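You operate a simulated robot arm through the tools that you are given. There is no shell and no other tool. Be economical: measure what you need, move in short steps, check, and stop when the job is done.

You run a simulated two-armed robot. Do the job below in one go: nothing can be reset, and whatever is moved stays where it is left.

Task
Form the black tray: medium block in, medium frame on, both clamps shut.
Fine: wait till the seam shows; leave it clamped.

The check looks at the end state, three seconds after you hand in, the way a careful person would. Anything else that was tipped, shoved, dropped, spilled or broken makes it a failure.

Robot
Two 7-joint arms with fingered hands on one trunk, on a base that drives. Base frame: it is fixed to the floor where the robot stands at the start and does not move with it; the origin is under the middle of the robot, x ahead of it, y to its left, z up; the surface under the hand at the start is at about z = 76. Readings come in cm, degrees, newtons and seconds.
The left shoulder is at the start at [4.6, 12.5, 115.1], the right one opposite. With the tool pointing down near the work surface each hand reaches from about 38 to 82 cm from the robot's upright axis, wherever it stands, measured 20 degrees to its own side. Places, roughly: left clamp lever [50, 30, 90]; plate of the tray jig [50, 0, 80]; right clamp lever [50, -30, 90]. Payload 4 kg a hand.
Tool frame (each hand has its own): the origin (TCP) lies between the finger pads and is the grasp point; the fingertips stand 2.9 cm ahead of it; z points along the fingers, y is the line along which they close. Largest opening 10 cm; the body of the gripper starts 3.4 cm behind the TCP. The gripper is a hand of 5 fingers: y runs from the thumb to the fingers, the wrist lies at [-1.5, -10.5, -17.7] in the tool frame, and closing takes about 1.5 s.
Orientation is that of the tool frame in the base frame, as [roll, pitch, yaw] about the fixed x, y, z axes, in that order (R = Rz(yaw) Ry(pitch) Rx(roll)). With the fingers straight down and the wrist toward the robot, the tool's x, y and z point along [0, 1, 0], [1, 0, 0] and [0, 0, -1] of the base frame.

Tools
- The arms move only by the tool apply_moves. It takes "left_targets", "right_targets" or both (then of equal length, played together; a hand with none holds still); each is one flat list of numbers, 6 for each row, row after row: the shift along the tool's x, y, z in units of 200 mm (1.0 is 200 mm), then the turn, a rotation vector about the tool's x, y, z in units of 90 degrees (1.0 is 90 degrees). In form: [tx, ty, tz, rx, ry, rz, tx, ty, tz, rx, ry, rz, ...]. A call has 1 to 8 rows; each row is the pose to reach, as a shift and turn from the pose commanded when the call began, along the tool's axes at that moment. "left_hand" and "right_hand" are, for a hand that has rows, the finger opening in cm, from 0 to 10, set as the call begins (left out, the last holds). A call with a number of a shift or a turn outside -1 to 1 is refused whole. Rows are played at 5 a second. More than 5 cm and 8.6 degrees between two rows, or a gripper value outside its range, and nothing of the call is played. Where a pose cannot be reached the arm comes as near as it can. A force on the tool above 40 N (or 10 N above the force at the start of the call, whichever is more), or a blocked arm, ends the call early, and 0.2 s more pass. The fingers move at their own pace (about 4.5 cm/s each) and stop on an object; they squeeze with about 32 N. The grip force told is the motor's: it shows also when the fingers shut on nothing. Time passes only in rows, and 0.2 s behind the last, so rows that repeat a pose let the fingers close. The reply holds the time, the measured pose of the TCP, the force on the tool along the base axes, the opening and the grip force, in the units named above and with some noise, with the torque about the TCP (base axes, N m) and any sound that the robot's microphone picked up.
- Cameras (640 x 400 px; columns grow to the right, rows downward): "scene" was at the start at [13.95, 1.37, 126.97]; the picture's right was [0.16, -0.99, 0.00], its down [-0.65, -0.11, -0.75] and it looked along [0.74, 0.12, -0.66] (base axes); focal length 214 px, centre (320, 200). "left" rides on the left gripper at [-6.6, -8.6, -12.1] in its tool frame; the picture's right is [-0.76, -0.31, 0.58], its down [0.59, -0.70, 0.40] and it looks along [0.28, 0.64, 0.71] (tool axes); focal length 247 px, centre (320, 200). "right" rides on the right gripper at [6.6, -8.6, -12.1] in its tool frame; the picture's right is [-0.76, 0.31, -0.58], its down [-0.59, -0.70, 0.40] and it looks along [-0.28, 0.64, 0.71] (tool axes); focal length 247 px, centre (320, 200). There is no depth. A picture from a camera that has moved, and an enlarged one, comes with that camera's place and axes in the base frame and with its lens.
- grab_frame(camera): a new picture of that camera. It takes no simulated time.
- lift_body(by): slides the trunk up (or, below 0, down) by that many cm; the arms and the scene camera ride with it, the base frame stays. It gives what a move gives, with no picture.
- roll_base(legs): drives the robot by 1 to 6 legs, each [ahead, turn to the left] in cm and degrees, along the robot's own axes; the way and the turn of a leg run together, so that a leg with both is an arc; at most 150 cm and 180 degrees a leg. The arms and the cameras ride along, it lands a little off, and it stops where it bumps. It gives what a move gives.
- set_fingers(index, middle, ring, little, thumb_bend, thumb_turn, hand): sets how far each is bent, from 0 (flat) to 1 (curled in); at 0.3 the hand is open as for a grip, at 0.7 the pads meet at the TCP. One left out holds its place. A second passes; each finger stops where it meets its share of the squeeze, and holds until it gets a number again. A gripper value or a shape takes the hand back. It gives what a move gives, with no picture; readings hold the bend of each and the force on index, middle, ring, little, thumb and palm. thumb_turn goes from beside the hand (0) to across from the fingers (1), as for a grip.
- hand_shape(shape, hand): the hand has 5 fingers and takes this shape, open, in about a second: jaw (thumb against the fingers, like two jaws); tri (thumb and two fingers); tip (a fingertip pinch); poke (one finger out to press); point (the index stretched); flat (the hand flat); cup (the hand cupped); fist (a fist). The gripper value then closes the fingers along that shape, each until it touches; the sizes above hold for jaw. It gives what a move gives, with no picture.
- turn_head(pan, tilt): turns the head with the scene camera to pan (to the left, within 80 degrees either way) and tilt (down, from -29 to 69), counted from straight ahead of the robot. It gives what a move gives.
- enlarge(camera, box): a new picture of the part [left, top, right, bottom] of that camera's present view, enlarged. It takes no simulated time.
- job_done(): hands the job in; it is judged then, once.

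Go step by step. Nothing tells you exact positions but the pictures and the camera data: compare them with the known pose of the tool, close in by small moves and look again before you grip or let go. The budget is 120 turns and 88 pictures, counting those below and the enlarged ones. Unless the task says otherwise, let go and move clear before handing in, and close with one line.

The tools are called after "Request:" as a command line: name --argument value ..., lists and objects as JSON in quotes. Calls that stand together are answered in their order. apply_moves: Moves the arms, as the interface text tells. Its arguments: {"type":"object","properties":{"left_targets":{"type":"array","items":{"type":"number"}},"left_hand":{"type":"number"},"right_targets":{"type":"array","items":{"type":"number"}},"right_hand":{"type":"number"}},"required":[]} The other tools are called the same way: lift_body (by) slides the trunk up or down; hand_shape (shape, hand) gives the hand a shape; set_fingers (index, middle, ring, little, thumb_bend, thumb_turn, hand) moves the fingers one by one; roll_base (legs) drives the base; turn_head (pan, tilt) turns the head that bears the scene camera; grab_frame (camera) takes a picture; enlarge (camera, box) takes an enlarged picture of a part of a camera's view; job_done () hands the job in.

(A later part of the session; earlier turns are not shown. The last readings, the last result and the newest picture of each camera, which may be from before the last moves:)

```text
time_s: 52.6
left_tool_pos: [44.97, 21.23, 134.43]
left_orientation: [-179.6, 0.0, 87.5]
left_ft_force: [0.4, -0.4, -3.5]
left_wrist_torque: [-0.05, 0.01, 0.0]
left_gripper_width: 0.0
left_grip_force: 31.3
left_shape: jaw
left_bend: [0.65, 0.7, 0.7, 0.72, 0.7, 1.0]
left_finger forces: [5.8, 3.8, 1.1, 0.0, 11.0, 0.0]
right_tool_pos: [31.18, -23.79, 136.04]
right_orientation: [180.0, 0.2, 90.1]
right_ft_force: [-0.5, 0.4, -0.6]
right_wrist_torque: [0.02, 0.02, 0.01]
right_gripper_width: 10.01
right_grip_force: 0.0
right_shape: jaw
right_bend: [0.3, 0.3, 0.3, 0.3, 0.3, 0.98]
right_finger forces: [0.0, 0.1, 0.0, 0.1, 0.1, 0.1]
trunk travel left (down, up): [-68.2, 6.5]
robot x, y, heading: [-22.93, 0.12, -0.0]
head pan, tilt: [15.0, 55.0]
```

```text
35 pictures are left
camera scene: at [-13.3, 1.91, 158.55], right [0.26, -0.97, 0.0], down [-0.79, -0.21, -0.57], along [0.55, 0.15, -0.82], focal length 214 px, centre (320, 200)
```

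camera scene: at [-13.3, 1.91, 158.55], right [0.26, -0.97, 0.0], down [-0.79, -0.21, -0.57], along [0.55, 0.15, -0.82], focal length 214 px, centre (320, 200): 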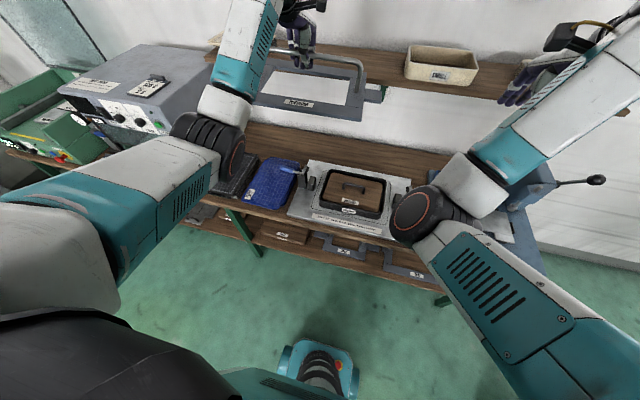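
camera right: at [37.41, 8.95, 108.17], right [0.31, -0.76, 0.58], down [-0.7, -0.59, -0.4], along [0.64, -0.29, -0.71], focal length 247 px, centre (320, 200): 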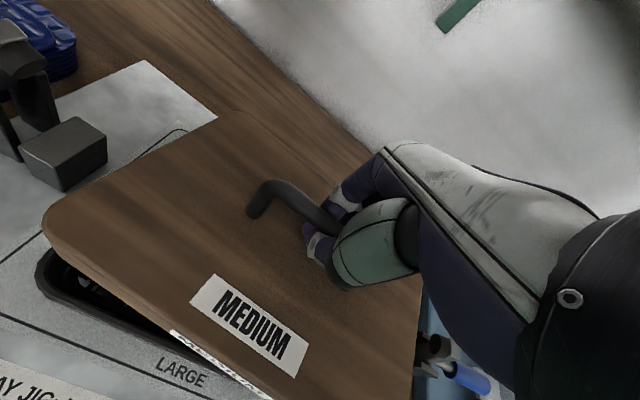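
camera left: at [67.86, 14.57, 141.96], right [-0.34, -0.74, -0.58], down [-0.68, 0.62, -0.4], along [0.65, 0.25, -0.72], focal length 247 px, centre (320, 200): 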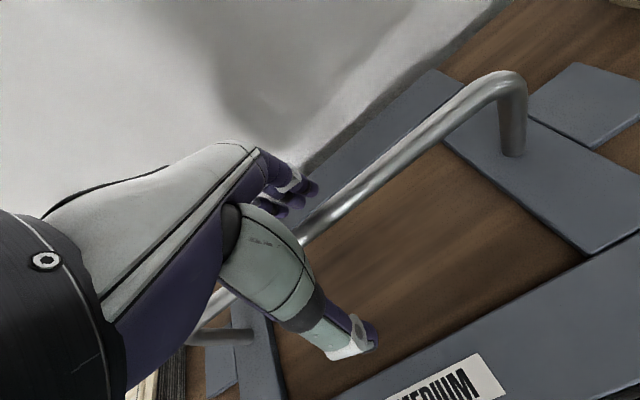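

Frame is clear of the shelf. I'll lower the trunk 29 cm, then shift sideways over the tray.

Request:
lift_body --by -29

Request:
apply_moves --left_targets '[-0.2, 0.02, 0, 0, 0, -0.015, -0.4, 0.04, 0, 0, 0, -0.028, -0.6, 0.06, 0, 0, 0, -0.028, -0.8, 0.08, 0, 0, 0, -0.028, -0.93, 0.08, 0, 0, 0, -0.028, -0.93, 0.08, 0, 0, 0, -0.028]'

Request:
turn_head --pan 0 --tilt 55

Request:
grab_frame --camera "scene"

Request:
grab_frame --camera "right"

```text
time_s: 55.6
left_tool_pos: [44.83, 21.13, 105.45]
left_orientation: [-179.8, 0.1, 87.5]
left_ft_force: [-0.4, -0.2, -3.2]
left_wrist_torque: [0.0, 0.05, 0.03]
left_gripper_width: 0.02
left_grip_force: 32.1
left_shape: jaw
left_bend: [0.65, 0.7, 0.7, 0.72, 0.7, 1.0]
left_finger forces: [5.7, 3.6, 1.1, 0.1, 10.8, 0.0]
right_tool_pos: [31.08, -23.78, 107.07]
right_orientation: [179.9, 0.2, 90.1]
right_ft_force: [-0.3, 0.2, 0.5]
right_wrist_torque: [0.0, -0.01, -0.02]
right_gripper_width: 10.01
right_grip_force: 0.0
right_shape: jaw
right_bend: [0.3, 0.3, 0.3, 0.3, 0.3, 0.98]
right_finger forces: [0.0, 0.0, 0.0, 0.1, 0.0, 0.0]
trunk travel left (down, up): [-39.2, 35.5]
robot x, y, heading: [-23.1, -0.35, -0.2]
head pan, tilt: [15.0, 55.0]
```

```text
time_s: 57.0
left_tool_pos: [45.68, 2.37, 105.42]
left_orientation: [-179.8, 0.0, 89.9]
left_ft_force: [0.1, -0.6, -3.1]
left_wrist_torque: [0.01, 0.0, -0.01]
left_gripper_width: 0.0
left_grip_force: 32.1
left_shape: jaw
left_bend: [0.65, 0.7, 0.7, 0.72, 0.7, 1.0]
left_finger forces: [5.7, 3.3, 1.3, 0.2, 10.2, 0.1]
right_tool_pos: [31.02, -23.79, 107.05]
right_orientation: [-180.0, 0.1, 90.0]
right_ft_force: [-0.6, 0.0, 0.6]
right_wrist_torque: [-0.01, -0.02, 0.0]
right_gripper_width: 10.02
right_grip_force: 0.0
right_shape: jaw
right_bend: [0.3, 0.3, 0.3, 0.3, 0.3, 0.98]
right_finger forces: [0.0, 0.0, 0.0, 0.0, 0.1, 0.0]
trunk travel left (down, up): [-39.2, 35.5]
robot x, y, heading: [-22.95, 0.03, 0.3]
head pan, tilt: [15.0, 55.0]
```

```text
time_s: 57.7
left_tool_pos: [45.58, 2.41, 105.45]
left_orientation: [-179.7, 0.0, 90.0]
left_ft_force: [-0.1, 0.9, -4.7]
left_wrist_torque: [-0.05, 0.02, 0.01]
left_gripper_width: 0.0
left_grip_force: 31.9
left_shape: jaw
left_bend: [0.65, 0.7, 0.7, 0.72, 0.7, 1.0]
left_finger forces: [5.8, 3.3, 1.4, 0.1, 10.2, 0.1]
right_tool_pos: [31.18, -23.77, 107.05]
right_orientation: [180.0, 0.2, 90.1]
right_ft_force: [-0.2, 0.3, -0.1]
right_wrist_torque: [-0.03, 0.02, 0.02]
right_gripper_width: 10.0
right_grip_force: 0.1
right_shape: jaw
right_bend: [0.3, 0.3, 0.3, 0.3, 0.3, 0.98]
right_finger forces: [0.0, 0.0, 0.0, 0.1, 0.0, 0.0]
trunk travel left (down, up): [-39.2, 35.5]
robot x, y, heading: [-23.25, -0.02, -0.1]
head pan, tilt: [0.0, 55.0]
```

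```text
34 pictures are left
camera scene: at [-10.93, 0.03, 129.37], right [0.0, -1.0, 0.0], down [-0.82, 0.0, -0.57], along [0.57, 0.0, -0.82], focal length 214 px, centre (320, 200)
```

scene: 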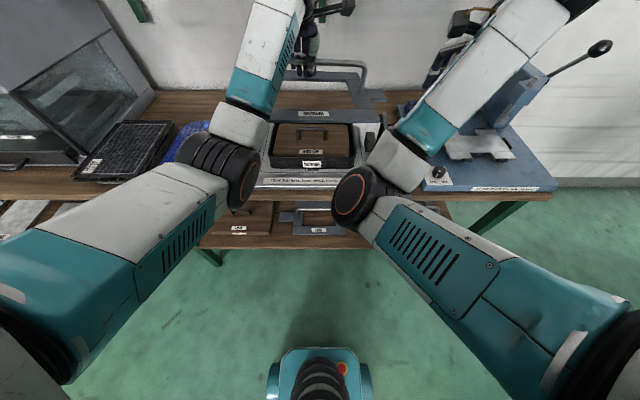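

```text
33 pictures are left
camera right: at [22.62, -17.15, 119.14], right [0.31, -0.75, 0.58], down [-0.7, -0.59, -0.4], along [0.64, -0.29, -0.71], focal length 247 px, centre (320, 200)
```

right: 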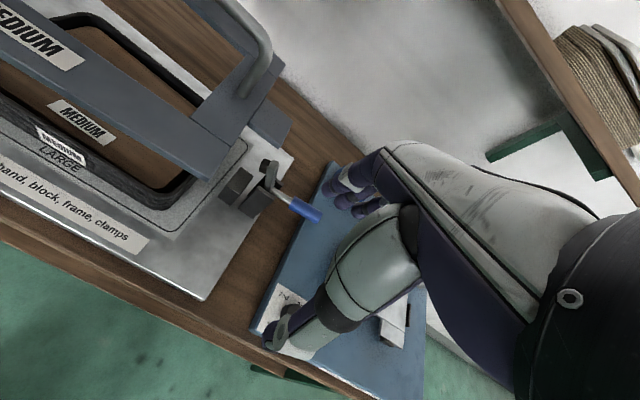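

Frame is above the tray. I'll lower it closer and measure alignment.

Request:
apply_moves --left_targets '[0, 0, 0.15, 0, 0, 0, 0, 0, 0.3, 0, 0, 0, 0, 0, 0.45, 0, 0, 0, 0, 0, 0.45, 0, 0, 0]'

Request:
enlarge --camera "scene" --box '[220, 60, 420, 200]'

Request:
enlarge --camera "right" --box '[0, 0, 320, 220]'

```text
time_s: 58.7
left_tool_pos: [45.49, 2.38, 96.26]
left_orientation: [-179.7, 0.0, 90.0]
left_ft_force: [-1.6, 3.1, -2.3]
left_wrist_torque: [-0.03, 0.04, 0.0]
left_gripper_width: 0.0
left_grip_force: 32.0
left_shape: jaw
left_bend: [0.66, 0.7, 0.7, 0.72, 0.7, 1.0]
left_finger forces: [0.9, 0.1, 1.4, 0.1, 2.5, 0.0]
right_tool_pos: [31.08, -23.71, 107.04]
right_orientation: [180.0, 0.2, 90.2]
right_ft_force: [0.1, 0.4, -1.0]
right_wrist_torque: [0.0, 0.03, 0.0]
right_gripper_width: 9.99
right_grip_force: 0.1
right_shape: jaw
right_bend: [0.3, 0.3, 0.3, 0.3, 0.3, 0.98]
right_finger forces: [0.1, 0.0, 0.1, 0.0, 0.0, 0.0]
trunk travel left (down, up): [-39.2, 35.5]
robot x, y, heading: [-22.77, -0.16, -0.1]
head pan, tilt: [0.0, 55.0]
```

```text
2.86 times, centred on (320, 130) of scene
camera zoom: at [-10.95, 0.07, 129.37], right [0.0, -1.0, 0.0], down [-0.82, 0.0, -0.57], along [0.57, 0.0, -0.82], focal length 613 px, centre (320, 400)
```

zoom: 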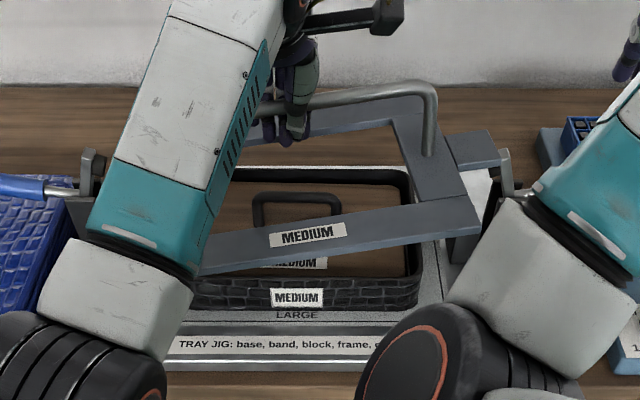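

```text
1.82 times, centred on (160, 110) of right
camera zoom: at [22.6, -17.1, 119.16], right [0.31, -0.75, 0.58], down [-0.7, -0.59, -0.4], along [0.64, -0.29, -0.71], focal length 449 px, centre (611, 364)
```

zoom: 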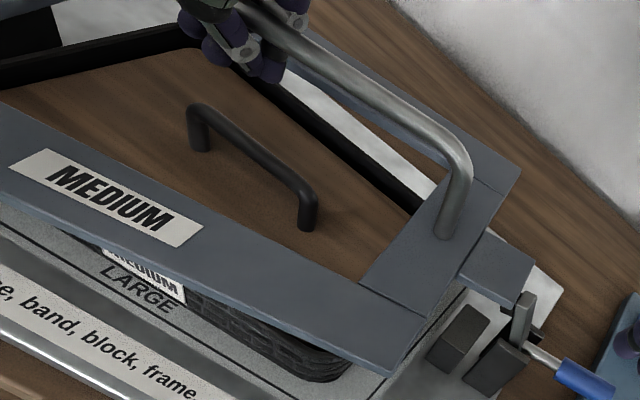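

The frame has tilted, probably because the right tab caught the open clamp arm. I'll raise it and look again.

Request:
apply_moves --left_targets '[0, 0, -0.1, 0, 0, 0, 0, 0, -0.25, 0, 0, 0, 0, 0, -0.25, 0, 0, 0]'

Request:
enlarge --camera "scene" --box '[220, 60, 420, 200]'

Request:
grab_frame --camera "right"

```text
time_s: 59.5
left_tool_pos: [45.47, 2.69, 101.31]
left_orientation: [-179.7, 0.0, 89.9]
left_ft_force: [-0.1, 0.1, -3.3]
left_wrist_torque: [0.06, -0.01, 0.02]
left_gripper_width: 0.0
left_grip_force: 32.3
left_shape: jaw
left_bend: [0.65, 0.7, 0.7, 0.72, 0.7, 1.0]
left_finger forces: [1.9, 0.0, 0.9, 0.1, 3.3, 0.1]
right_tool_pos: [31.16, -23.69, 107.18]
right_orientation: [-180.0, 0.2, 90.1]
right_ft_force: [-0.4, 0.6, -0.7]
right_wrist_torque: [-0.02, -0.01, 0.03]
right_gripper_width: 9.98
right_grip_force: 0.1
right_shape: jaw
right_bend: [0.3, 0.3, 0.3, 0.3, 0.3, 0.98]
right_finger forces: [0.0, 0.0, 0.0, 0.0, 0.0, 0.0]
trunk travel left (down, up): [-39.2, 35.5]
robot x, y, heading: [-23.38, 0.28, -0.1]
head pan, tilt: [0.0, 55.0]
```

```text
2.86 times, centred on (320, 130) of scene
camera zoom: at [-10.92, 0.04, 129.36], right [0.0, -1.0, 0.0], down [-0.82, 0.0, -0.57], along [0.57, 0.0, -0.82], focal length 613 px, centre (320, 400)
```

zoom: 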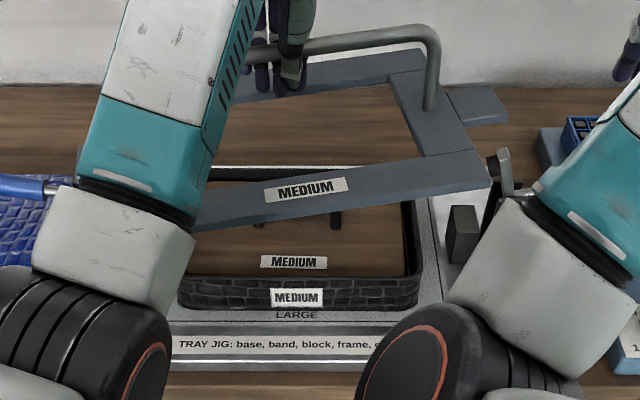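

```text
29 pictures are left
camera right: at [22.63, -17.14, 119.13], right [0.31, -0.75, 0.58], down [-0.7, -0.59, -0.4], along [0.64, -0.29, -0.71], focal length 247 px, centre (320, 200)
```

right: 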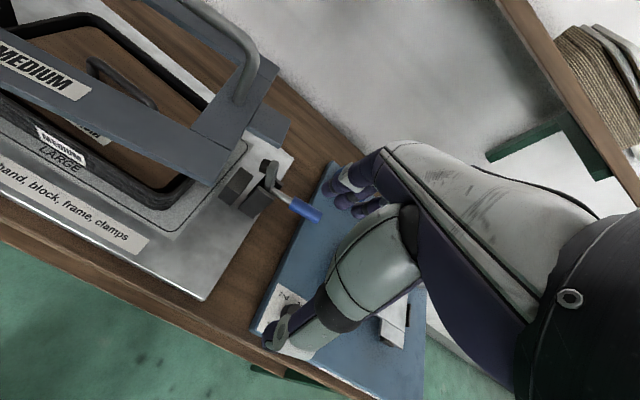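

The frame rolled about 13° in the grip, left side low. I'll level it by tilting the hand, shift it +0.7 cm left, and look from both wrists.

Request:
apply_moves --left_targets '[0, 0, -0.05, 0, 0.07, 0, 0.035, 0, -0.05, 0, 0.14, 0, 0.035, 0, -0.05, 0, 0.14, 0]'

Request:
grab_frame --camera "left"

Request:
enlarge --camera "scene" --box '[220, 60, 420, 200]'

```text
time_s: 60.3
left_tool_pos: [45.69, 3.23, 102.39]
left_orientation: [-179.6, -12.7, 89.9]
left_ft_force: [0.1, -0.3, -3.6]
left_wrist_torque: [-0.06, 0.01, 0.01]
left_gripper_width: 0.0
left_grip_force: 31.9
left_shape: jaw
left_bend: [0.65, 0.7, 0.7, 0.72, 0.7, 1.0]
left_finger forces: [1.5, 0.1, 1.7, 0.1, 3.0, 0.0]
right_tool_pos: [31.1, -23.72, 107.06]
right_orientation: [-180.0, 0.2, 90.1]
right_ft_force: [0.2, 0.2, 0.2]
right_wrist_torque: [0.01, -0.02, -0.01]
right_gripper_width: 10.0
right_grip_force: 0.2
right_shape: jaw
right_bend: [0.3, 0.3, 0.3, 0.3, 0.3, 0.98]
right_finger forces: [0.1, 0.0, 0.0, 0.0, 0.0, 0.1]
trunk travel left (down, up): [-39.2, 35.5]
robot x, y, heading: [-23.21, 0.03, 0.0]
head pan, tilt: [0.0, 55.0]
```

```text
28 pictures are left
camera left: at [37.19, -5.76, 112.73], right [-0.31, -0.61, -0.73], down [-0.7, 0.66, -0.26], along [0.64, 0.43, -0.64], focal length 247 px, centre (320, 200)
```

left: 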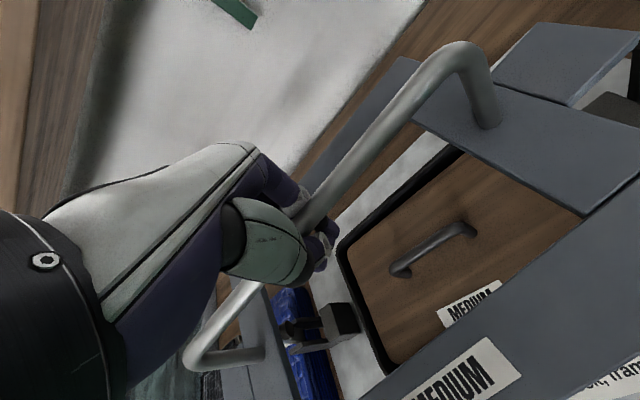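

```text
2.86 times, centred on (320, 130) of scene
camera zoom: at [-10.93, 0.02, 129.37], right [0.0, -1.0, 0.0], down [-0.82, 0.0, -0.57], along [0.57, 0.0, -0.82], focal length 613 px, centre (320, 400)
```

zoom: 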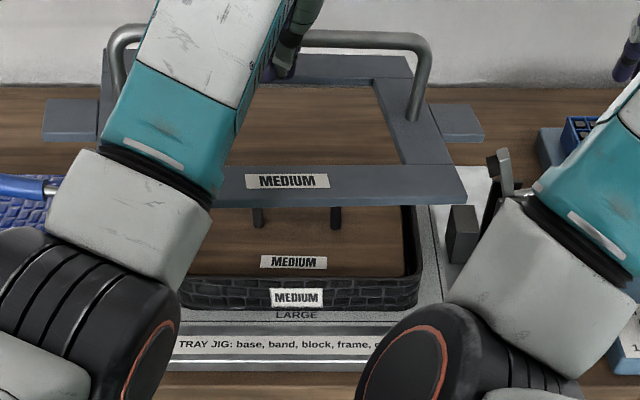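

The frame now shows about +8° yaw and about 6° too much roll. I'll correct both and re-measure.

Request:
apply_moves --left_targets '[-0.02, 0, 0, -0.007, -0.022, 0.031, -0.04, 0, 0, -0.014, -0.044, 0.061, -0.06, 0, 0, -0.0208, -0.0667, 0.092, -0.06, 0, 0, -0.0208, -0.0667, 0.092]'

Request:
enlarge --camera "scene" --box '[220, 60, 420, 200]'

```text
time_s: 61.3
left_tool_pos: [45.67, 2.09, 102.18]
left_orientation: [179.8, -6.5, 81.5]
left_ft_force: [0.0, -0.5, -3.3]
left_wrist_torque: [-0.02, 0.05, 0.04]
left_gripper_width: 0.02
left_grip_force: 32.0
left_shape: jaw
left_bend: [0.65, 0.7, 0.7, 0.72, 0.7, 1.0]
left_finger forces: [2.0, 0.0, 0.8, 0.1, 3.7, 0.0]
right_tool_pos: [31.18, -23.89, 107.09]
right_orientation: [-179.9, 0.2, 90.1]
right_ft_force: [-0.3, 0.0, -0.1]
right_wrist_torque: [-0.04, 0.07, -0.01]
right_gripper_width: 9.99
right_grip_force: 0.1
right_shape: jaw
right_bend: [0.3, 0.3, 0.3, 0.3, 0.3, 0.98]
right_finger forces: [0.0, 0.0, 0.0, 0.0, 0.0, 0.0]
trunk travel left (down, up): [-39.2, 35.5]
robot x, y, heading: [-22.98, 0.05, 0.1]
head pan, tilt: [0.0, 55.0]
```

```text
2.86 times, centred on (320, 130) of scene
camera zoom: at [-10.93, 0.02, 129.37], right [0.0, -1.0, 0.0], down [-0.82, 0.0, -0.57], along [0.57, 0.0, -0.82], focal length 613 px, centre (320, 400)
```

zoom: 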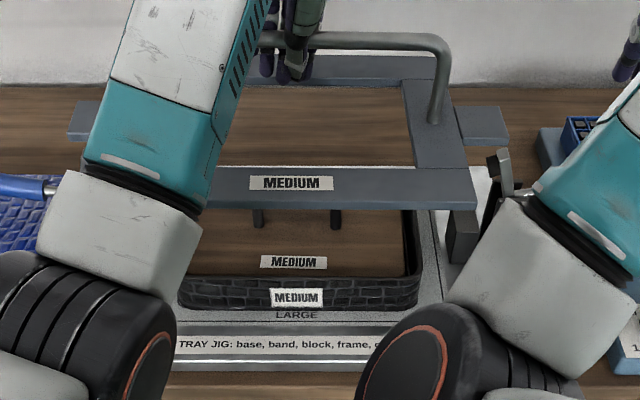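

The frame is nearly level and centred. I'll apply a small correction and check the right clamp clearance closely.

Request:
apply_moves --left_targets '[0, 0, 0, -0.007, -0.033, 0.022, 0, 0, 0, -0.007, -0.033, 0.022]'

Request:
enlarge --camera "right" --box '[170, 60, 340, 230]'

Request:
enlarge --camera "scene" --box '[220, 60, 420, 200]'

```text
time_s: 61.9
left_tool_pos: [45.76, 1.94, 102.16]
left_orientation: [179.5, -3.6, 79.6]
left_ft_force: [-0.2, 0.5, -4.6]
left_wrist_torque: [-0.03, -0.02, 0.03]
left_gripper_width: 0.0
left_grip_force: 32.4
left_shape: jaw
left_bend: [0.65, 0.7, 0.7, 0.72, 0.7, 1.0]
left_finger forces: [2.0, 0.1, 1.1, 0.0, 3.6, 0.1]
right_tool_pos: [31.07, -23.81, 107.2]
right_orientation: [180.0, 0.2, 90.0]
right_ft_force: [-1.2, -0.7, -0.1]
right_wrist_torque: [0.01, 0.02, 0.01]
right_gripper_width: 10.03
right_grip_force: 0.1
right_shape: jaw
right_bend: [0.3, 0.3, 0.3, 0.3, 0.3, 0.98]
right_finger forces: [0.0, 0.0, 0.0, 0.0, 0.0, 0.0]
trunk travel left (down, up): [-39.2, 35.5]
robot x, y, heading: [-23.23, 0.18, -0.0]
head pan, tilt: [0.0, 55.0]
```

```text
2.35 times, centred on (255, 145) of right
camera zoom: at [22.62, -17.15, 119.14], right [0.31, -0.75, 0.58], down [-0.7, -0.59, -0.4], along [0.64, -0.29, -0.71], focal length 581 px, centre (473, 329)
```

zoom: 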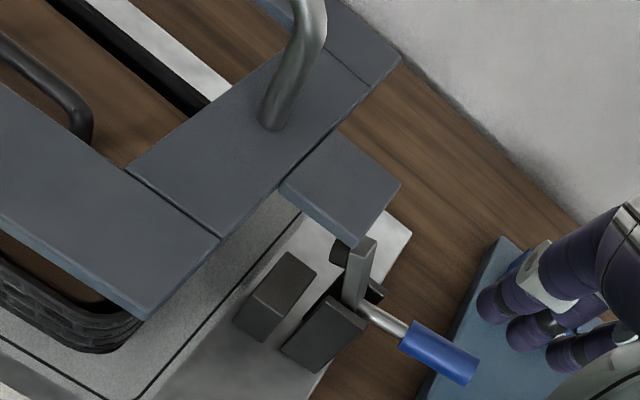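

```text
2.86 times, centred on (320, 130) of scene
camera zoom: at [-10.93, 0.02, 129.37], right [0.0, -1.0, 0.0], down [-0.82, 0.0, -0.57], along [0.57, 0.0, -0.82], focal length 613 px, centre (320, 400)
```

zoom: 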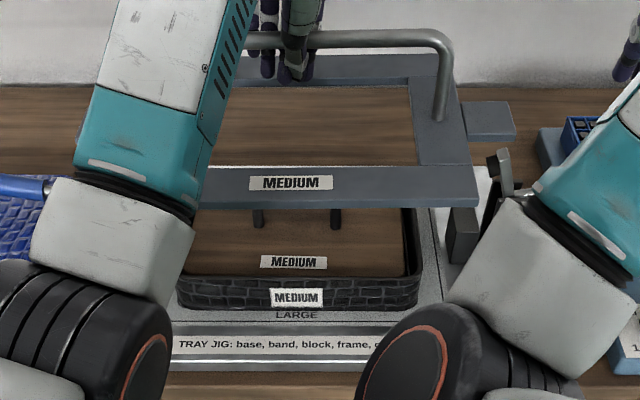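

Tabs span about 42.5 cm, but the open clamp pads stand only about 41 cm apart, so the arms may need opening further. I'll bring the right hand over the right lever (about [46.8, -27.8, 88]) to test it.

Request:
apply_moves --right_targets '[-0.04, 0.15, 0.1, 0, 0, 0, -0.08, 0.3, 0.2, 0, 0, 0, -0.13, 0.46, 0.3, 0, 0, 0, -0.17, 0.62, 0.4, 0, 0, 0, -0.21, 0.77, 0.5, 0, 0, 0]'

Request:
grab_frame --camera "right"

```text
time_s: 63.1
left_tool_pos: [45.6, 1.96, 102.17]
left_orientation: [179.4, -3.7, 79.6]
left_ft_force: [0.0, 0.9, -3.3]
left_wrist_torque: [0.02, 0.0, -0.01]
left_gripper_width: 0.01
left_grip_force: 31.8
left_shape: jaw
left_bend: [0.65, 0.7, 0.7, 0.72, 0.7, 1.0]
left_finger forces: [1.9, 0.1, 1.2, 0.1, 3.6, 0.0]
right_tool_pos: [46.84, -28.15, 96.98]
right_orientation: [-179.9, 0.2, 90.1]
right_ft_force: [1.0, -0.1, -1.3]
right_wrist_torque: [0.0, -0.02, 0.03]
right_gripper_width: 10.0
right_grip_force: 0.0
right_shape: jaw
right_bend: [0.3, 0.3, 0.3, 0.3, 0.3, 0.98]
right_finger forces: [0.0, 0.1, 0.1, 0.1, 0.0, 0.0]
trunk travel left (down, up): [-39.2, 35.5]
robot x, y, heading: [-22.89, 0.05, 0.0]
head pan, tilt: [0.0, 55.0]
```

```text
23 pictures are left
camera right: at [38.33, -21.44, 109.05], right [0.31, -0.76, 0.58], down [-0.7, -0.59, -0.4], along [0.64, -0.28, -0.71], focal length 247 px, centre (320, 200)
```

right: 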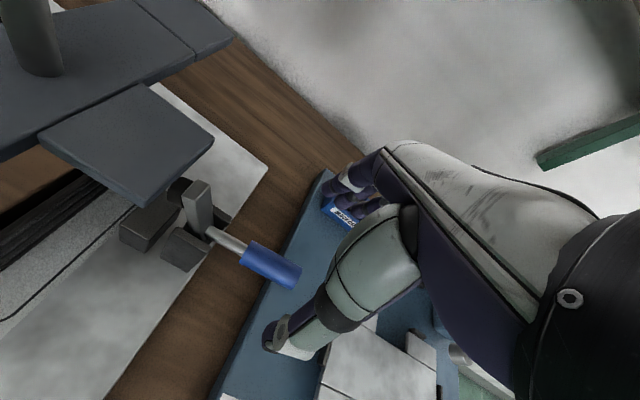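

The lever is right under the hand. I'll descend, grip it, and press it gently downward to see if the arm opens further.

Request:
apply_moves --right_targets '[0, 0.015, 0.15, 0, 0, 0, 0, 0.015, 0.3, 0, 0, 0, 0, 0.015, 0.43, 0, 0, 0]'

Request:
apply_moves --right_targets '[0, 0, 0, 0, 0, 0, 0, 0, 0, 0, 0, 0, 0, 0, 0, 0, 0, 0, 0, 0, 0, 0, 0, 0, 0, 0, 0, 0, 0, 0, 0, 0, 0, 0, 0, 0, 0, 0, 0, 0, 0, 0]' --right_hand 0

Request:
apply_moves --right_targets '[0, 0, 0.015, 0, 0, 0, 0, 0, 0.03, 0, 0, 0, 0, 0, 0.045, 0, 0, 0]'

Request:
grab_frame --camera "right"

```text
time_s: 63.9
left_tool_pos: [45.72, 2.1, 102.27]
left_orientation: [179.4, -3.7, 79.5]
left_ft_force: [-0.3, 0.7, -3.0]
left_wrist_torque: [-0.01, -0.03, -0.01]
left_gripper_width: 0.0
left_grip_force: 32.2
left_shape: jaw
left_bend: [0.65, 0.7, 0.7, 0.72, 0.7, 1.0]
left_finger forces: [1.7, 0.0, 1.3, 0.1, 3.7, 0.1]
right_tool_pos: [46.94, -28.02, 88.64]
right_orientation: [-180.0, 0.2, 89.9]
right_ft_force: [-0.2, 0.2, 0.1]
right_wrist_torque: [0.03, 0.02, 0.04]
right_gripper_width: 10.0
right_grip_force: 0.0
right_shape: jaw
right_bend: [0.3, 0.3, 0.3, 0.3, 0.3, 0.98]
right_finger forces: [0.0, 0.0, 0.0, 0.0, 0.0, 0.1]
trunk travel left (down, up): [-39.2, 35.5]
robot x, y, heading: [-23.14, 0.29, 0.2]
head pan, tilt: [0.0, 55.0]
```

```text
time_s: 65.5
left_tool_pos: [45.7, 2.06, 102.19]
left_orientation: [179.3, -3.7, 79.5]
left_ft_force: [0.3, 0.2, -3.9]
left_wrist_torque: [0.0, 0.0, -0.04]
left_gripper_width: 0.01
left_grip_force: 31.9
left_shape: jaw
left_bend: [0.65, 0.7, 0.7, 0.72, 0.7, 1.0]
left_finger forces: [2.0, 0.0, 1.2, 0.1, 3.7, 0.1]
right_tool_pos: [47.01, -28.08, 88.38]
right_orientation: [180.0, 0.3, 90.1]
right_ft_force: [1.5, -1.3, -2.5]
right_wrist_torque: [-0.05, 0.01, 0.18]
right_gripper_width: 1.66
right_grip_force: 32.0
right_shape: jaw
right_bend: [0.51, 0.55, 0.74, 0.57, 0.72, 1.0]
right_finger forces: [15.5, 6.8, 3.1, 1.8, 27.0, 0.0]
trunk travel left (down, up): [-39.2, 35.5]
robot x, y, heading: [-23.15, 0.21, 0.1]
head pan, tilt: [0.0, 55.0]
```

```text
time_s: 66.3
left_tool_pos: [45.64, 2.02, 102.23]
left_orientation: [179.3, -3.6, 79.5]
left_ft_force: [-0.2, 0.4, -3.8]
left_wrist_torque: [-0.04, 0.04, -0.01]
left_gripper_width: 0.0
left_grip_force: 32.1
left_shape: jaw
left_bend: [0.65, 0.7, 0.7, 0.72, 0.7, 1.0]
left_finger forces: [1.9, 0.1, 1.3, 0.0, 3.8, 0.0]
right_tool_pos: [46.98, -27.99, 87.72]
right_orientation: [179.8, 0.3, 90.0]
right_ft_force: [2.4, -2.9, 12.5]
right_wrist_torque: [0.03, -0.13, 0.07]
right_gripper_width: 1.72
right_grip_force: 31.8
right_shape: jaw
right_bend: [0.51, 0.56, 0.74, 0.58, 0.73, 1.0]
right_finger forces: [19.8, 5.7, 3.1, 1.4, 24.4, 0.1]
trunk travel left (down, up): [-39.2, 35.5]
robot x, y, heading: [-22.99, -0.02, 0.1]
head pan, tilt: [0.0, 55.0]
```

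```text
22 pictures are left
camera right: at [38.41, -21.41, 99.77], right [0.3, -0.75, 0.58], down [-0.7, -0.59, -0.4], along [0.64, -0.29, -0.71], focal length 247 px, centre (320, 200)
```

right: 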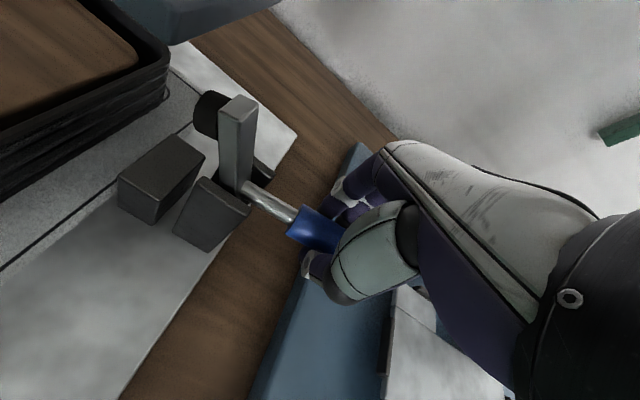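

The lever is at its stop, so clearance is only a few millimetres. I'll tip the right tab under its pad first, then lower the left. First step: relax the right hand's press and roll the frame 10° right-low.

Request:
apply_moves --right_targets '[0, 0, -0.02, 0, 0, 0, 0, 0, -0.04, 0, 0, 0, 0, 0, -0.04, 0, 0, 0, 0, 0, -0.04, 0, 0, 0]' --left_targets '[-0.008, 0.014, 0, 0.007, 0.036, 0, -0.0151, 0.0282, -0.001, 0.0135, 0.073, 0.001, -0.0151, 0.0282, -0.001, 0.0202, 0.109, 0.001, -0.0151, 0.0282, -0.001, 0.0202, 0.109, 0.001]'

Request:
enlarge --camera "scene" --box '[220, 60, 420, 200]'

```text
time_s: 67.3
left_tool_pos: [46.44, 1.61, 102.1]
left_orientation: [-178.7, -13.5, 79.4]
left_ft_force: [-0.1, -0.2, -3.4]
left_wrist_torque: [-0.01, -0.03, 0.02]
left_gripper_width: 0.0
left_grip_force: 32.6
left_shape: jaw
left_bend: [0.65, 0.7, 0.7, 0.72, 0.7, 1.0]
left_finger forces: [1.7, 0.1, 1.7, 0.1, 3.6, 0.0]
right_tool_pos: [46.93, -28.03, 88.17]
right_orientation: [-179.7, 0.3, 90.1]
right_ft_force: [10.8, -0.9, -8.0]
right_wrist_torque: [-0.08, -0.08, 0.14]
right_gripper_width: 1.62
right_grip_force: 32.1
right_shape: jaw
right_bend: [0.5, 0.56, 0.74, 0.58, 0.73, 1.0]
right_finger forces: [20.9, 7.2, 3.7, 1.4, 25.6, 0.0]
trunk travel left (down, up): [-39.2, 35.5]
robot x, y, heading: [-23.14, 0.36, -0.2]
head pan, tilt: [0.0, 55.0]
```

```text
2.86 times, centred on (320, 130) of scene
camera zoom: at [-10.73, -0.03, 129.34], right [0.0, -1.0, 0.0], down [-0.82, 0.0, -0.57], along [0.57, 0.0, -0.82], focal length 613 px, centre (320, 400)
```

zoom: 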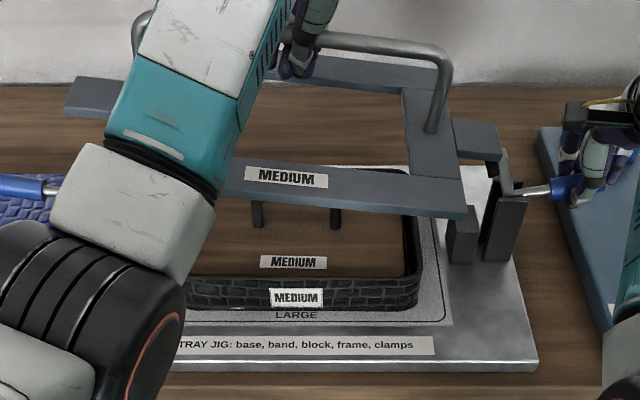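

The right tab end is still over the pad. I'll shift it 0.9 cm left, then lower in small steps watching force.

Request:
apply_moves --left_targets '[0.043, -0.008, 0.0103, 0, 0, 0, 0.0314, -0.0073, 0.0589, 0, 0, 0, 0.0197, -0.006, 0.1075, 0, 0, 0, 0.008, -0.005, 0.156, 0, 0, 0, -0.0036, -0.004, 0.205, 0, 0, 0, -0.0036, -0.004, 0.205, 0, 0, 0]'

Request:
enlarge --camera "scene" --box '[220, 60, 420, 200]'

Request:
grab_frame --camera "right"

```text
time_s: 68.7
left_tool_pos: [46.25, 2.53, 98.06]
left_orientation: [-178.8, -13.4, 79.5]
left_ft_force: [0.1, -0.3, -2.9]
left_wrist_torque: [-0.04, 0.05, 0.0]
left_gripper_width: 0.0
left_grip_force: 32.5
left_shape: jaw
left_bend: [0.65, 0.7, 0.7, 0.72, 0.7, 1.0]
left_finger forces: [1.7, 0.1, 1.5, 0.0, 3.6, 0.0]
right_tool_pos: [46.92, -28.09, 88.31]
right_orientation: [-179.9, 0.2, 90.1]
right_ft_force: [6.5, 0.4, -6.8]
right_wrist_torque: [-0.07, -0.02, 0.08]
right_gripper_width: 1.65
right_grip_force: 31.4
right_shape: jaw
right_bend: [0.5, 0.56, 0.74, 0.58, 0.73, 1.0]
right_finger forces: [20.0, 6.3, 3.4, 1.0, 25.7, 0.0]
trunk travel left (down, up): [-39.2, 35.5]
robot x, y, heading: [-22.84, 0.11, -0.1]
head pan, tilt: [0.0, 55.0]
```

```text
2.86 times, centred on (320, 130) of scene
camera zoom: at [-10.77, 0.0, 129.35], right [0.0, -1.0, 0.0], down [-0.82, 0.0, -0.57], along [0.57, 0.0, -0.82], focal length 613 px, centre (320, 400)
```

zoom: 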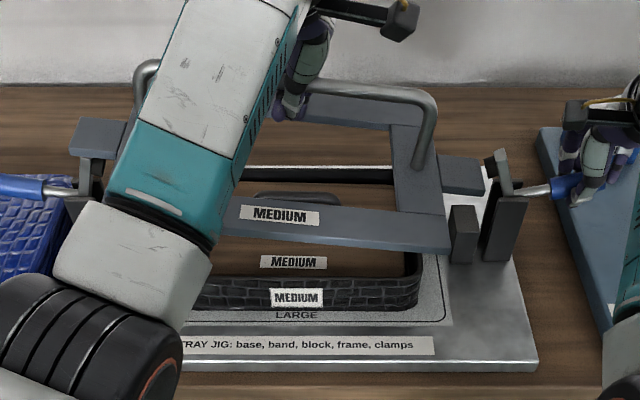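

```text
19 pictures are left
camera right: at [38.39, -21.39, 100.33], right [0.31, -0.75, 0.58], down [-0.7, -0.59, -0.4], along [0.64, -0.28, -0.71], focal length 247 px, centre (320, 200)
```

right: 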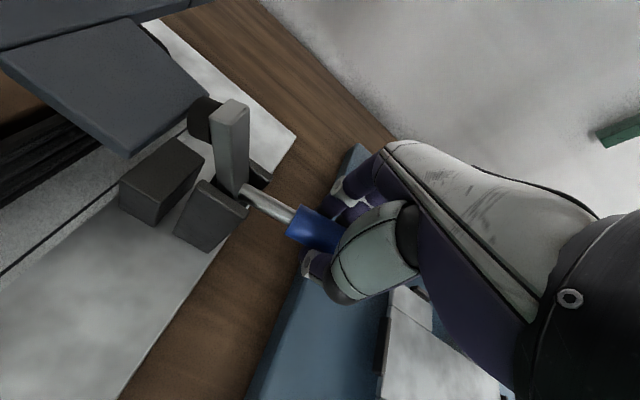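

The right tab is now below pad height. I'll slide it right under the pad and start levelling, then look at the left side.

Request:
apply_moves --left_targets '[-0.05, 0.01, -0.012, 0, 0, 0, -0.098, 0.0189, -0.0235, 0, 0, 0, -0.085, 0.015, 0.0382, -0.0066, -0.0363, -0.0016, -0.085, 0.015, 0.0382, -0.0066, -0.0363, -0.0016]'

Request:
enlarge --camera "scene" --box '[220, 60, 420, 200]'

Request:
enlarge --camera "right" --box '[60, 30, 320, 230]'

```text
time_s: 69.7
left_tool_pos: [46.19, 1.0, 96.93]
left_orientation: [-179.4, -10.1, 79.7]
left_ft_force: [0.1, 0.4, -4.1]
left_wrist_torque: [-0.02, 0.04, 0.01]
left_gripper_width: 0.0
left_grip_force: 32.2
left_shape: jaw
left_bend: [0.65, 0.7, 0.7, 0.72, 0.7, 1.0]
left_finger forces: [2.1, 0.0, 0.9, 0.1, 3.8, 0.1]
right_tool_pos: [46.91, -28.03, 88.15]
right_orientation: [-180.0, 0.1, 90.1]
right_ft_force: [7.2, -0.6, -6.6]
right_wrist_torque: [-0.04, -0.02, 0.12]
right_gripper_width: 1.66
right_grip_force: 32.3
right_shape: jaw
right_bend: [0.5, 0.56, 0.74, 0.58, 0.73, 1.0]
right_finger forces: [19.8, 6.2, 3.4, 1.1, 25.8, 0.0]
trunk travel left (down, up): [-39.2, 35.5]
robot x, y, heading: [-23.09, -0.01, 0.3]
head pan, tilt: [0.0, 55.0]
```

```text
2.86 times, centred on (320, 130) of scene
camera zoom: at [-10.78, 0.01, 129.35], right [0.0, -1.0, 0.0], down [-0.82, 0.0, -0.57], along [0.57, 0.0, -0.82], focal length 613 px, centre (320, 400)
```

zoom: 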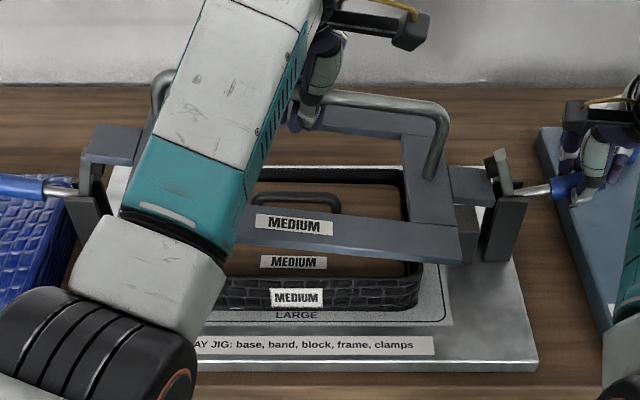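

```text
2.00 times, centred on (190, 130) of right
camera zoom: at [38.39, -21.38, 100.33], right [0.31, -0.75, 0.58], down [-0.7, -0.59, -0.4], along [0.64, -0.29, -0.71], focal length 494 px, centre (580, 340)
```

zoom: 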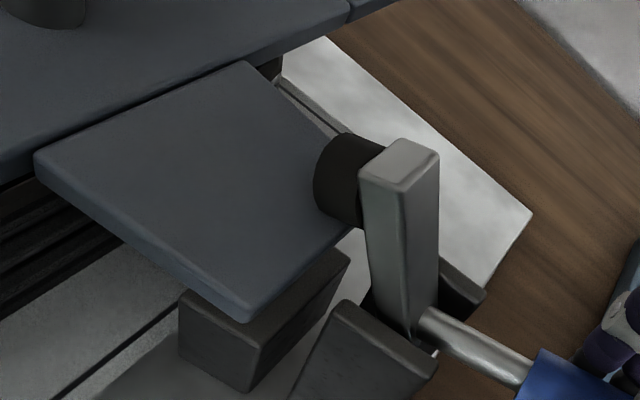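

The right tab is under its pad. I'll shift 3 mm further right and level the frame, bringing the left tab down past its pad.

Request:
apply_moves --left_targets '[-0.0145, 0.0027, -0.0026, 0, 0, 0, -0.0021, -0.001, 0.0596, -0.0065, -0.0364, -0.0011, 0.003, -0.0025, 0.09, -0.0098, -0.0546, -0.0017, 0.0074, -0.004, 0.1217, -0.013, -0.0728, -0.0023, 0.0074, -0.004, 0.1217, -0.013, -0.0728, -0.0023]'

Request:
enlarge --camera "scene" --box '[220, 60, 420, 200]'

```text
time_s: 70.9
left_tool_pos: [46.17, 1.49, 94.7]
left_orientation: [179.3, -3.6, 79.8]
left_ft_force: [0.1, -4.0, -2.2]
left_wrist_torque: [0.04, 0.0, 0.02]
left_gripper_width: 0.0
left_grip_force: 31.9
left_shape: jaw
left_bend: [0.65, 0.7, 0.7, 0.72, 0.7, 1.0]
left_finger forces: [2.3, 0.0, 0.0, 0.1, 2.8, 0.1]
right_tool_pos: [46.93, -28.05, 88.17]
right_orientation: [-180.0, 0.2, 90.1]
right_ft_force: [6.7, 1.4, -6.3]
right_wrist_torque: [-0.06, -0.05, 0.13]
right_gripper_width: 1.63
right_grip_force: 31.5
right_shape: jaw
right_bend: [0.5, 0.56, 0.74, 0.58, 0.73, 1.0]
right_finger forces: [19.9, 6.2, 3.4, 1.0, 25.4, 0.1]
trunk travel left (down, up): [-39.2, 35.5]
robot x, y, heading: [-23.23, 0.12, -0.3]
head pan, tilt: [0.0, 55.0]
```

```text
2.86 times, centred on (320, 130) of scene
camera zoom: at [-10.79, -0.03, 129.35], right [0.0, -1.0, 0.0], down [-0.82, 0.0, -0.57], along [0.57, 0.0, -0.82], focal length 613 px, centre (320, 400)
```

zoom: 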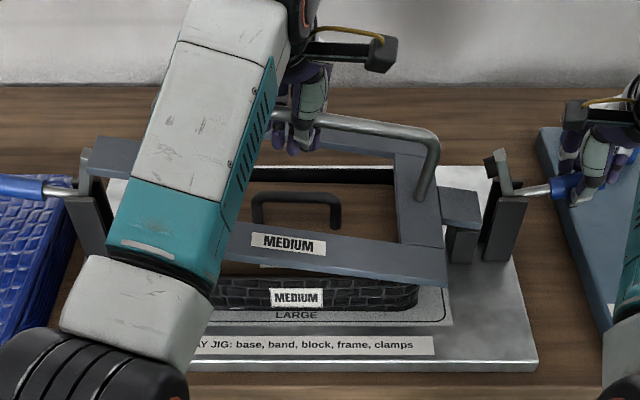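

The left tab still catches its pad top. A better way is to shift the frame about 5 cm toward me so the tabs clear the pads in x, lower it below pad height, then slide it forward under both pads. Backing out first.

Request:
apply_moves --left_targets '[0.003, 0, -0.05, 0, 0, 0, -0.019, -0.123, -0.0513, 0, 0, 0, -0.0411, -0.246, -0.0527, 0, 0, 0, -0.0071, -0.25, -0.2, 0, 0, 0, -0.0071, -0.25, -0.2, 0, 0, 0]'

Request:
enlarge --camera "scene" --box '[220, 60, 420, 200]'

```text
time_s: 72.1
left_tool_pos: [41.31, 2.11, 98.53]
left_orientation: [179.5, -3.6, 79.8]
left_ft_force: [0.3, -0.2, -3.2]
left_wrist_torque: [-0.04, 0.0, 0.0]
left_gripper_width: 0.01
left_grip_force: 32.2
left_shape: jaw
left_bend: [0.65, 0.7, 0.7, 0.72, 0.7, 1.0]
left_finger forces: [1.9, 0.1, 1.2, 0.1, 3.7, 0.0]
right_tool_pos: [46.92, -28.01, 88.39]
right_orientation: [180.0, 0.3, 90.1]
right_ft_force: [6.7, 0.7, -6.3]
right_wrist_torque: [-0.03, -0.05, 0.09]
right_gripper_width: 1.65
right_grip_force: 32.0
right_shape: jaw
right_bend: [0.5, 0.56, 0.74, 0.58, 0.73, 1.0]
right_finger forces: [19.7, 6.3, 3.5, 1.0, 25.1, 0.1]
trunk travel left (down, up): [-39.2, 35.5]
robot x, y, heading: [-23.28, 0.47, -0.2]
head pan, tilt: [0.0, 55.0]
```

```text
2.86 times, centred on (320, 130) of scene
camera zoom: at [-10.79, 0.0, 129.35], right [0.0, -1.0, 0.0], down [-0.82, 0.0, -0.57], along [0.57, 0.0, -0.82], focal length 613 px, centre (320, 400)
```

zoom: 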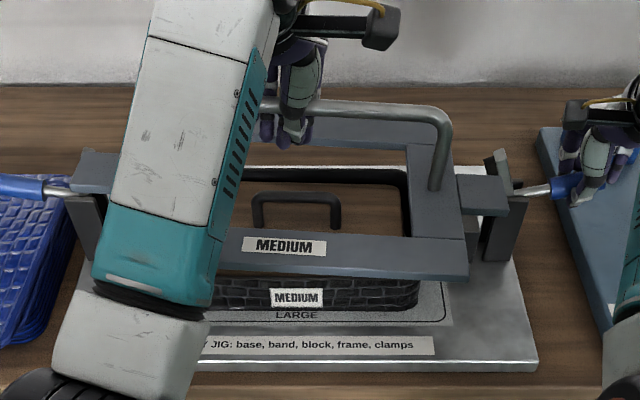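

The tabs now clear the pads in x. I'll level by 4°, centre in y, and lower below pad height.

Request:
apply_moves --left_targets '[0.0184, -0.039, 0.001, -0.0079, -0.0437, -0.0005, 0.0152, -0.039, 0.05, -0.0079, -0.0437, -0.0005, 0.0118, -0.039, 0.1, -0.0079, -0.0437, -0.0005, 0.0086, -0.039, 0.156, -0.0079, -0.0437, -0.0005, 0.0086, -0.039, 0.156, -0.0079, -0.0437, -0.0005]'

Request:
enlarge --camera "scene" --box '[220, 60, 420, 200]'

Request:
enlarge --camera "right" --box '[60, 30, 320, 230]'

```text
time_s: 73.3
left_tool_pos: [40.66, 2.62, 95.45]
left_orientation: [178.6, 0.2, 79.8]
left_ft_force: [-0.5, 0.1, -4.1]
left_wrist_torque: [-0.02, 0.03, 0.0]
left_gripper_width: 0.0
left_grip_force: 31.8
left_shape: jaw
left_bend: [0.65, 0.7, 0.7, 0.72, 0.7, 1.0]
left_finger forces: [1.9, 0.0, 0.8, 0.0, 3.9, 0.1]
right_tool_pos: [46.95, -28.04, 88.26]
right_orientation: [-180.0, 0.3, 90.1]
right_ft_force: [6.5, -0.8, -6.4]
right_wrist_torque: [-0.03, 0.0, 0.05]
right_gripper_width: 1.67
right_grip_force: 31.7
right_shape: jaw
right_bend: [0.5, 0.56, 0.74, 0.58, 0.73, 1.0]
right_finger forces: [19.9, 6.4, 3.5, 1.1, 24.9, 0.0]
trunk travel left (down, up): [-39.2, 35.5]
robot x, y, heading: [-23.08, -0.32, 0.3]
head pan, tilt: [0.0, 55.0]
```

```text
2.86 times, centred on (320, 130) of scene
camera zoom: at [-10.79, 0.0, 129.35], right [0.0, -1.0, 0.0], down [-0.82, 0.0, -0.57], along [0.57, 0.0, -0.82], focal length 613 px, centre (320, 400)
```

zoom: 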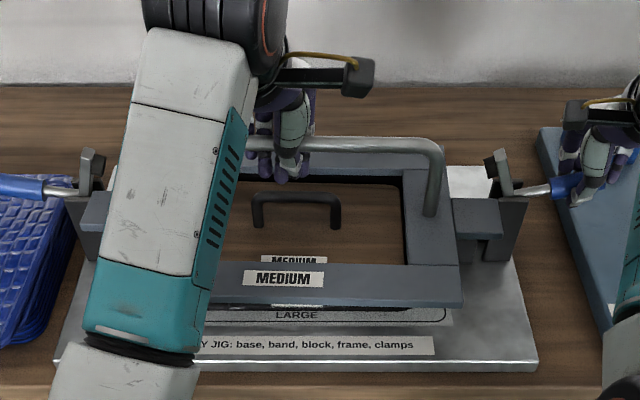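

```text
2.00 times, centred on (190, 130) of right
camera zoom: at [38.39, -21.39, 100.34], right [0.31, -0.75, 0.58], down [-0.7, -0.59, -0.4], along [0.64, -0.28, -0.71], focal length 494 px, centre (580, 340)
```

zoom: 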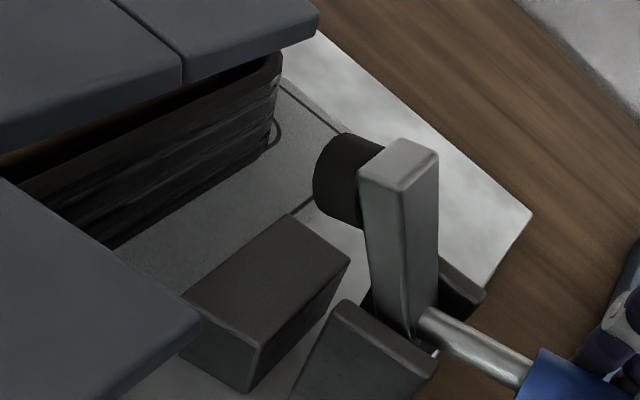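

The tabs are well below the pads with x clearance. I'll slide forward 6 cm with small yaw, height and y corrections.

Request:
apply_moves --left_targets '[-0.002, 0.102, 0.0024, 0, 0, -0.0256, 0.007, 0.15, 0.035, 0, 0, -0.0256, 0.0157, 0.2, 0.039, 0, 0, -0.0256, 0.0245, 0.25, 0.041, 0, 0, -0.0256, 0.0334, 0.298, 0.042, 0, 0, -0.0256, 0.0334, 0.298, 0.042, 0, 0, -0.0256]'

Request:
enlarge --camera "scene" --box '[220, 60, 420, 200]'

Request:
enlarge --camera "right" --box '[60, 30, 320, 230]'

```text
time_s: 74.7
left_tool_pos: [46.54, 2.13, 94.56]
left_orientation: [178.7, 0.4, 82.1]
left_ft_force: [0.7, -0.5, -3.2]
left_wrist_torque: [-0.01, 0.03, -0.01]
left_gripper_width: 0.01
left_grip_force: 32.4
left_shape: jaw
left_bend: [0.65, 0.7, 0.7, 0.72, 0.7, 1.0]
left_finger forces: [2.2, 0.0, 0.8, 0.0, 4.0, 0.1]
right_tool_pos: [46.83, -27.99, 88.24]
right_orientation: [-179.9, 0.2, 90.0]
right_ft_force: [5.8, 0.9, -7.2]
right_wrist_torque: [0.04, 0.02, 0.14]
right_gripper_width: 1.64
right_grip_force: 31.8
right_shape: jaw
right_bend: [0.5, 0.56, 0.74, 0.58, 0.73, 1.0]
right_finger forces: [19.5, 6.4, 3.7, 0.9, 25.2, 0.0]
trunk travel left (down, up): [-39.2, 35.5]
robot x, y, heading: [-23.32, 0.13, -0.1]
head pan, tilt: [0.0, 55.0]
```

```text
2.86 times, centred on (320, 130) of scene
camera zoom: at [-10.77, 0.0, 129.35], right [0.0, -1.0, 0.0], down [-0.82, 0.0, -0.57], along [0.57, 0.0, -0.82], focal length 613 px, centre (320, 400)
```

zoom: 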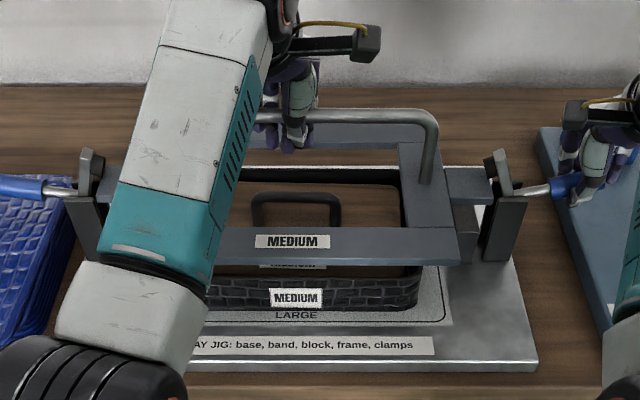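

```text
2.00 times, centred on (190, 130) of right
camera zoom: at [38.39, -21.4, 100.34], right [0.31, -0.75, 0.58], down [-0.7, -0.59, -0.4], along [0.64, -0.29, -0.71], focal length 494 px, centre (580, 340)
```

zoom: 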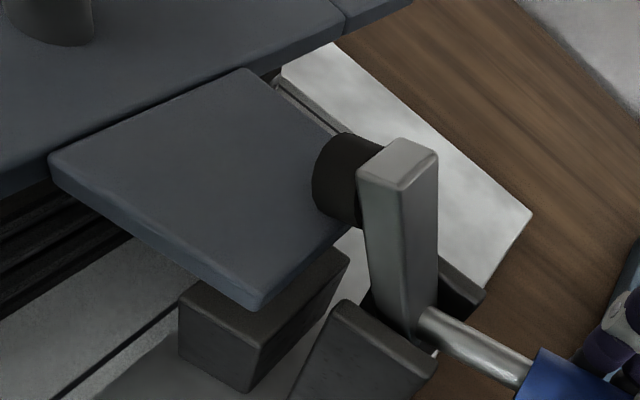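

Both tabs are under their pads. I'll nudge 4 mm forward and lower until contact.

Request:
apply_moves --left_targets '[0.003, 0.019, 0.002, 0, 0, 0, 0.003, 0.0185, 0.03, 0, 0, 0, 0.003, 0.018, 0.06, 0, 0, 0, 0.003, 0.0175, 0.09, 0, 0, 0, 0.0035, 0.017, 0.12, 0, 0, 0, 0.0035, 0.017, 0.12, 0, 0, 0]'

Request:
enlarge --camera "scene" --box '[220, 60, 420, 200]'

```text
time_s: 76.1
left_tool_pos: [46.79, 2.34, 92.3]
left_orientation: [178.9, 0.4, 82.1]
left_ft_force: [-0.5, -0.4, -3.5]
left_wrist_torque: [0.0, -0.01, -0.03]
left_gripper_width: 0.02
left_grip_force: 32.2
left_shape: jaw
left_bend: [0.65, 0.7, 0.7, 0.72, 0.7, 1.0]
left_finger forces: [2.2, 0.0, 0.9, 0.0, 3.8, 0.1]
right_tool_pos: [46.74, -28.05, 88.38]
right_orientation: [179.9, 0.2, 90.1]
right_ft_force: [9.4, -1.3, -6.0]
right_wrist_torque: [-0.05, -0.03, 0.11]
right_gripper_width: 1.65
right_grip_force: 32.2
right_shape: jaw
right_bend: [0.5, 0.56, 0.74, 0.58, 0.73, 1.0]
right_finger forces: [20.9, 7.2, 4.0, 1.1, 24.7, 0.0]
trunk travel left (down, up): [-39.2, 35.5]
robot x, y, heading: [-23.21, -0.27, 0.3]
head pan, tilt: [0.0, 55.0]
```

```text
2.86 times, centred on (320, 130) of scene
camera zoom: at [-10.84, 0.01, 129.35], right [0.0, -1.0, 0.0], down [-0.82, 0.0, -0.57], along [0.57, 0.0, -0.82], focal length 613 px, centre (320, 400)
```

zoom: 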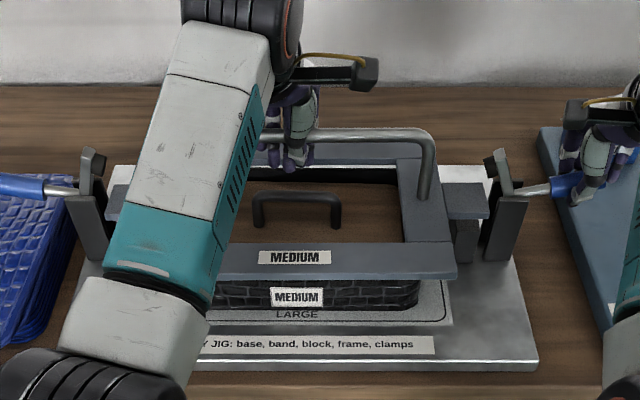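

Aligned and still hanging free. I'll lower further until it rests.

Request:
apply_moves --left_targets '[0, 0, 0.015, 0, 0, 0, 0, 0, 0.03, 0, 0, 0, 0, 0, 0.045, 0, 0, 0, 0, 0, 0.055, 0, 0, 0]'

```text
time_s: 77.1
left_tool_pos: [46.93, 2.11, 91.07]
left_orientation: [178.7, 0.4, 82.1]
left_ft_force: [0.2, 0.2, -2.6]
left_wrist_torque: [-0.01, 0.0, -0.02]
left_gripper_width: 0.0
left_grip_force: 32.0
left_shape: jaw
left_bend: [0.65, 0.7, 0.7, 0.72, 0.7, 1.0]
left_finger forces: [2.1, 0.1, 1.0, 0.0, 3.8, 0.0]
right_tool_pos: [46.83, -28.0, 88.15]
right_orientation: [-180.0, 0.2, 90.1]
right_ft_force: [7.3, -0.8, -5.8]
right_wrist_torque: [-0.01, -0.02, 0.1]
right_gripper_width: 1.64
right_grip_force: 31.9
right_shape: jaw
right_bend: [0.5, 0.56, 0.74, 0.58, 0.73, 1.0]
right_finger forces: [20.3, 6.8, 3.9, 1.1, 24.9, 0.0]
trunk travel left (down, up): [-39.2, 35.5]
robot x, y, heading: [-23.07, 0.39, 0.2]
head pan, tilt: [0.0, 55.0]
```

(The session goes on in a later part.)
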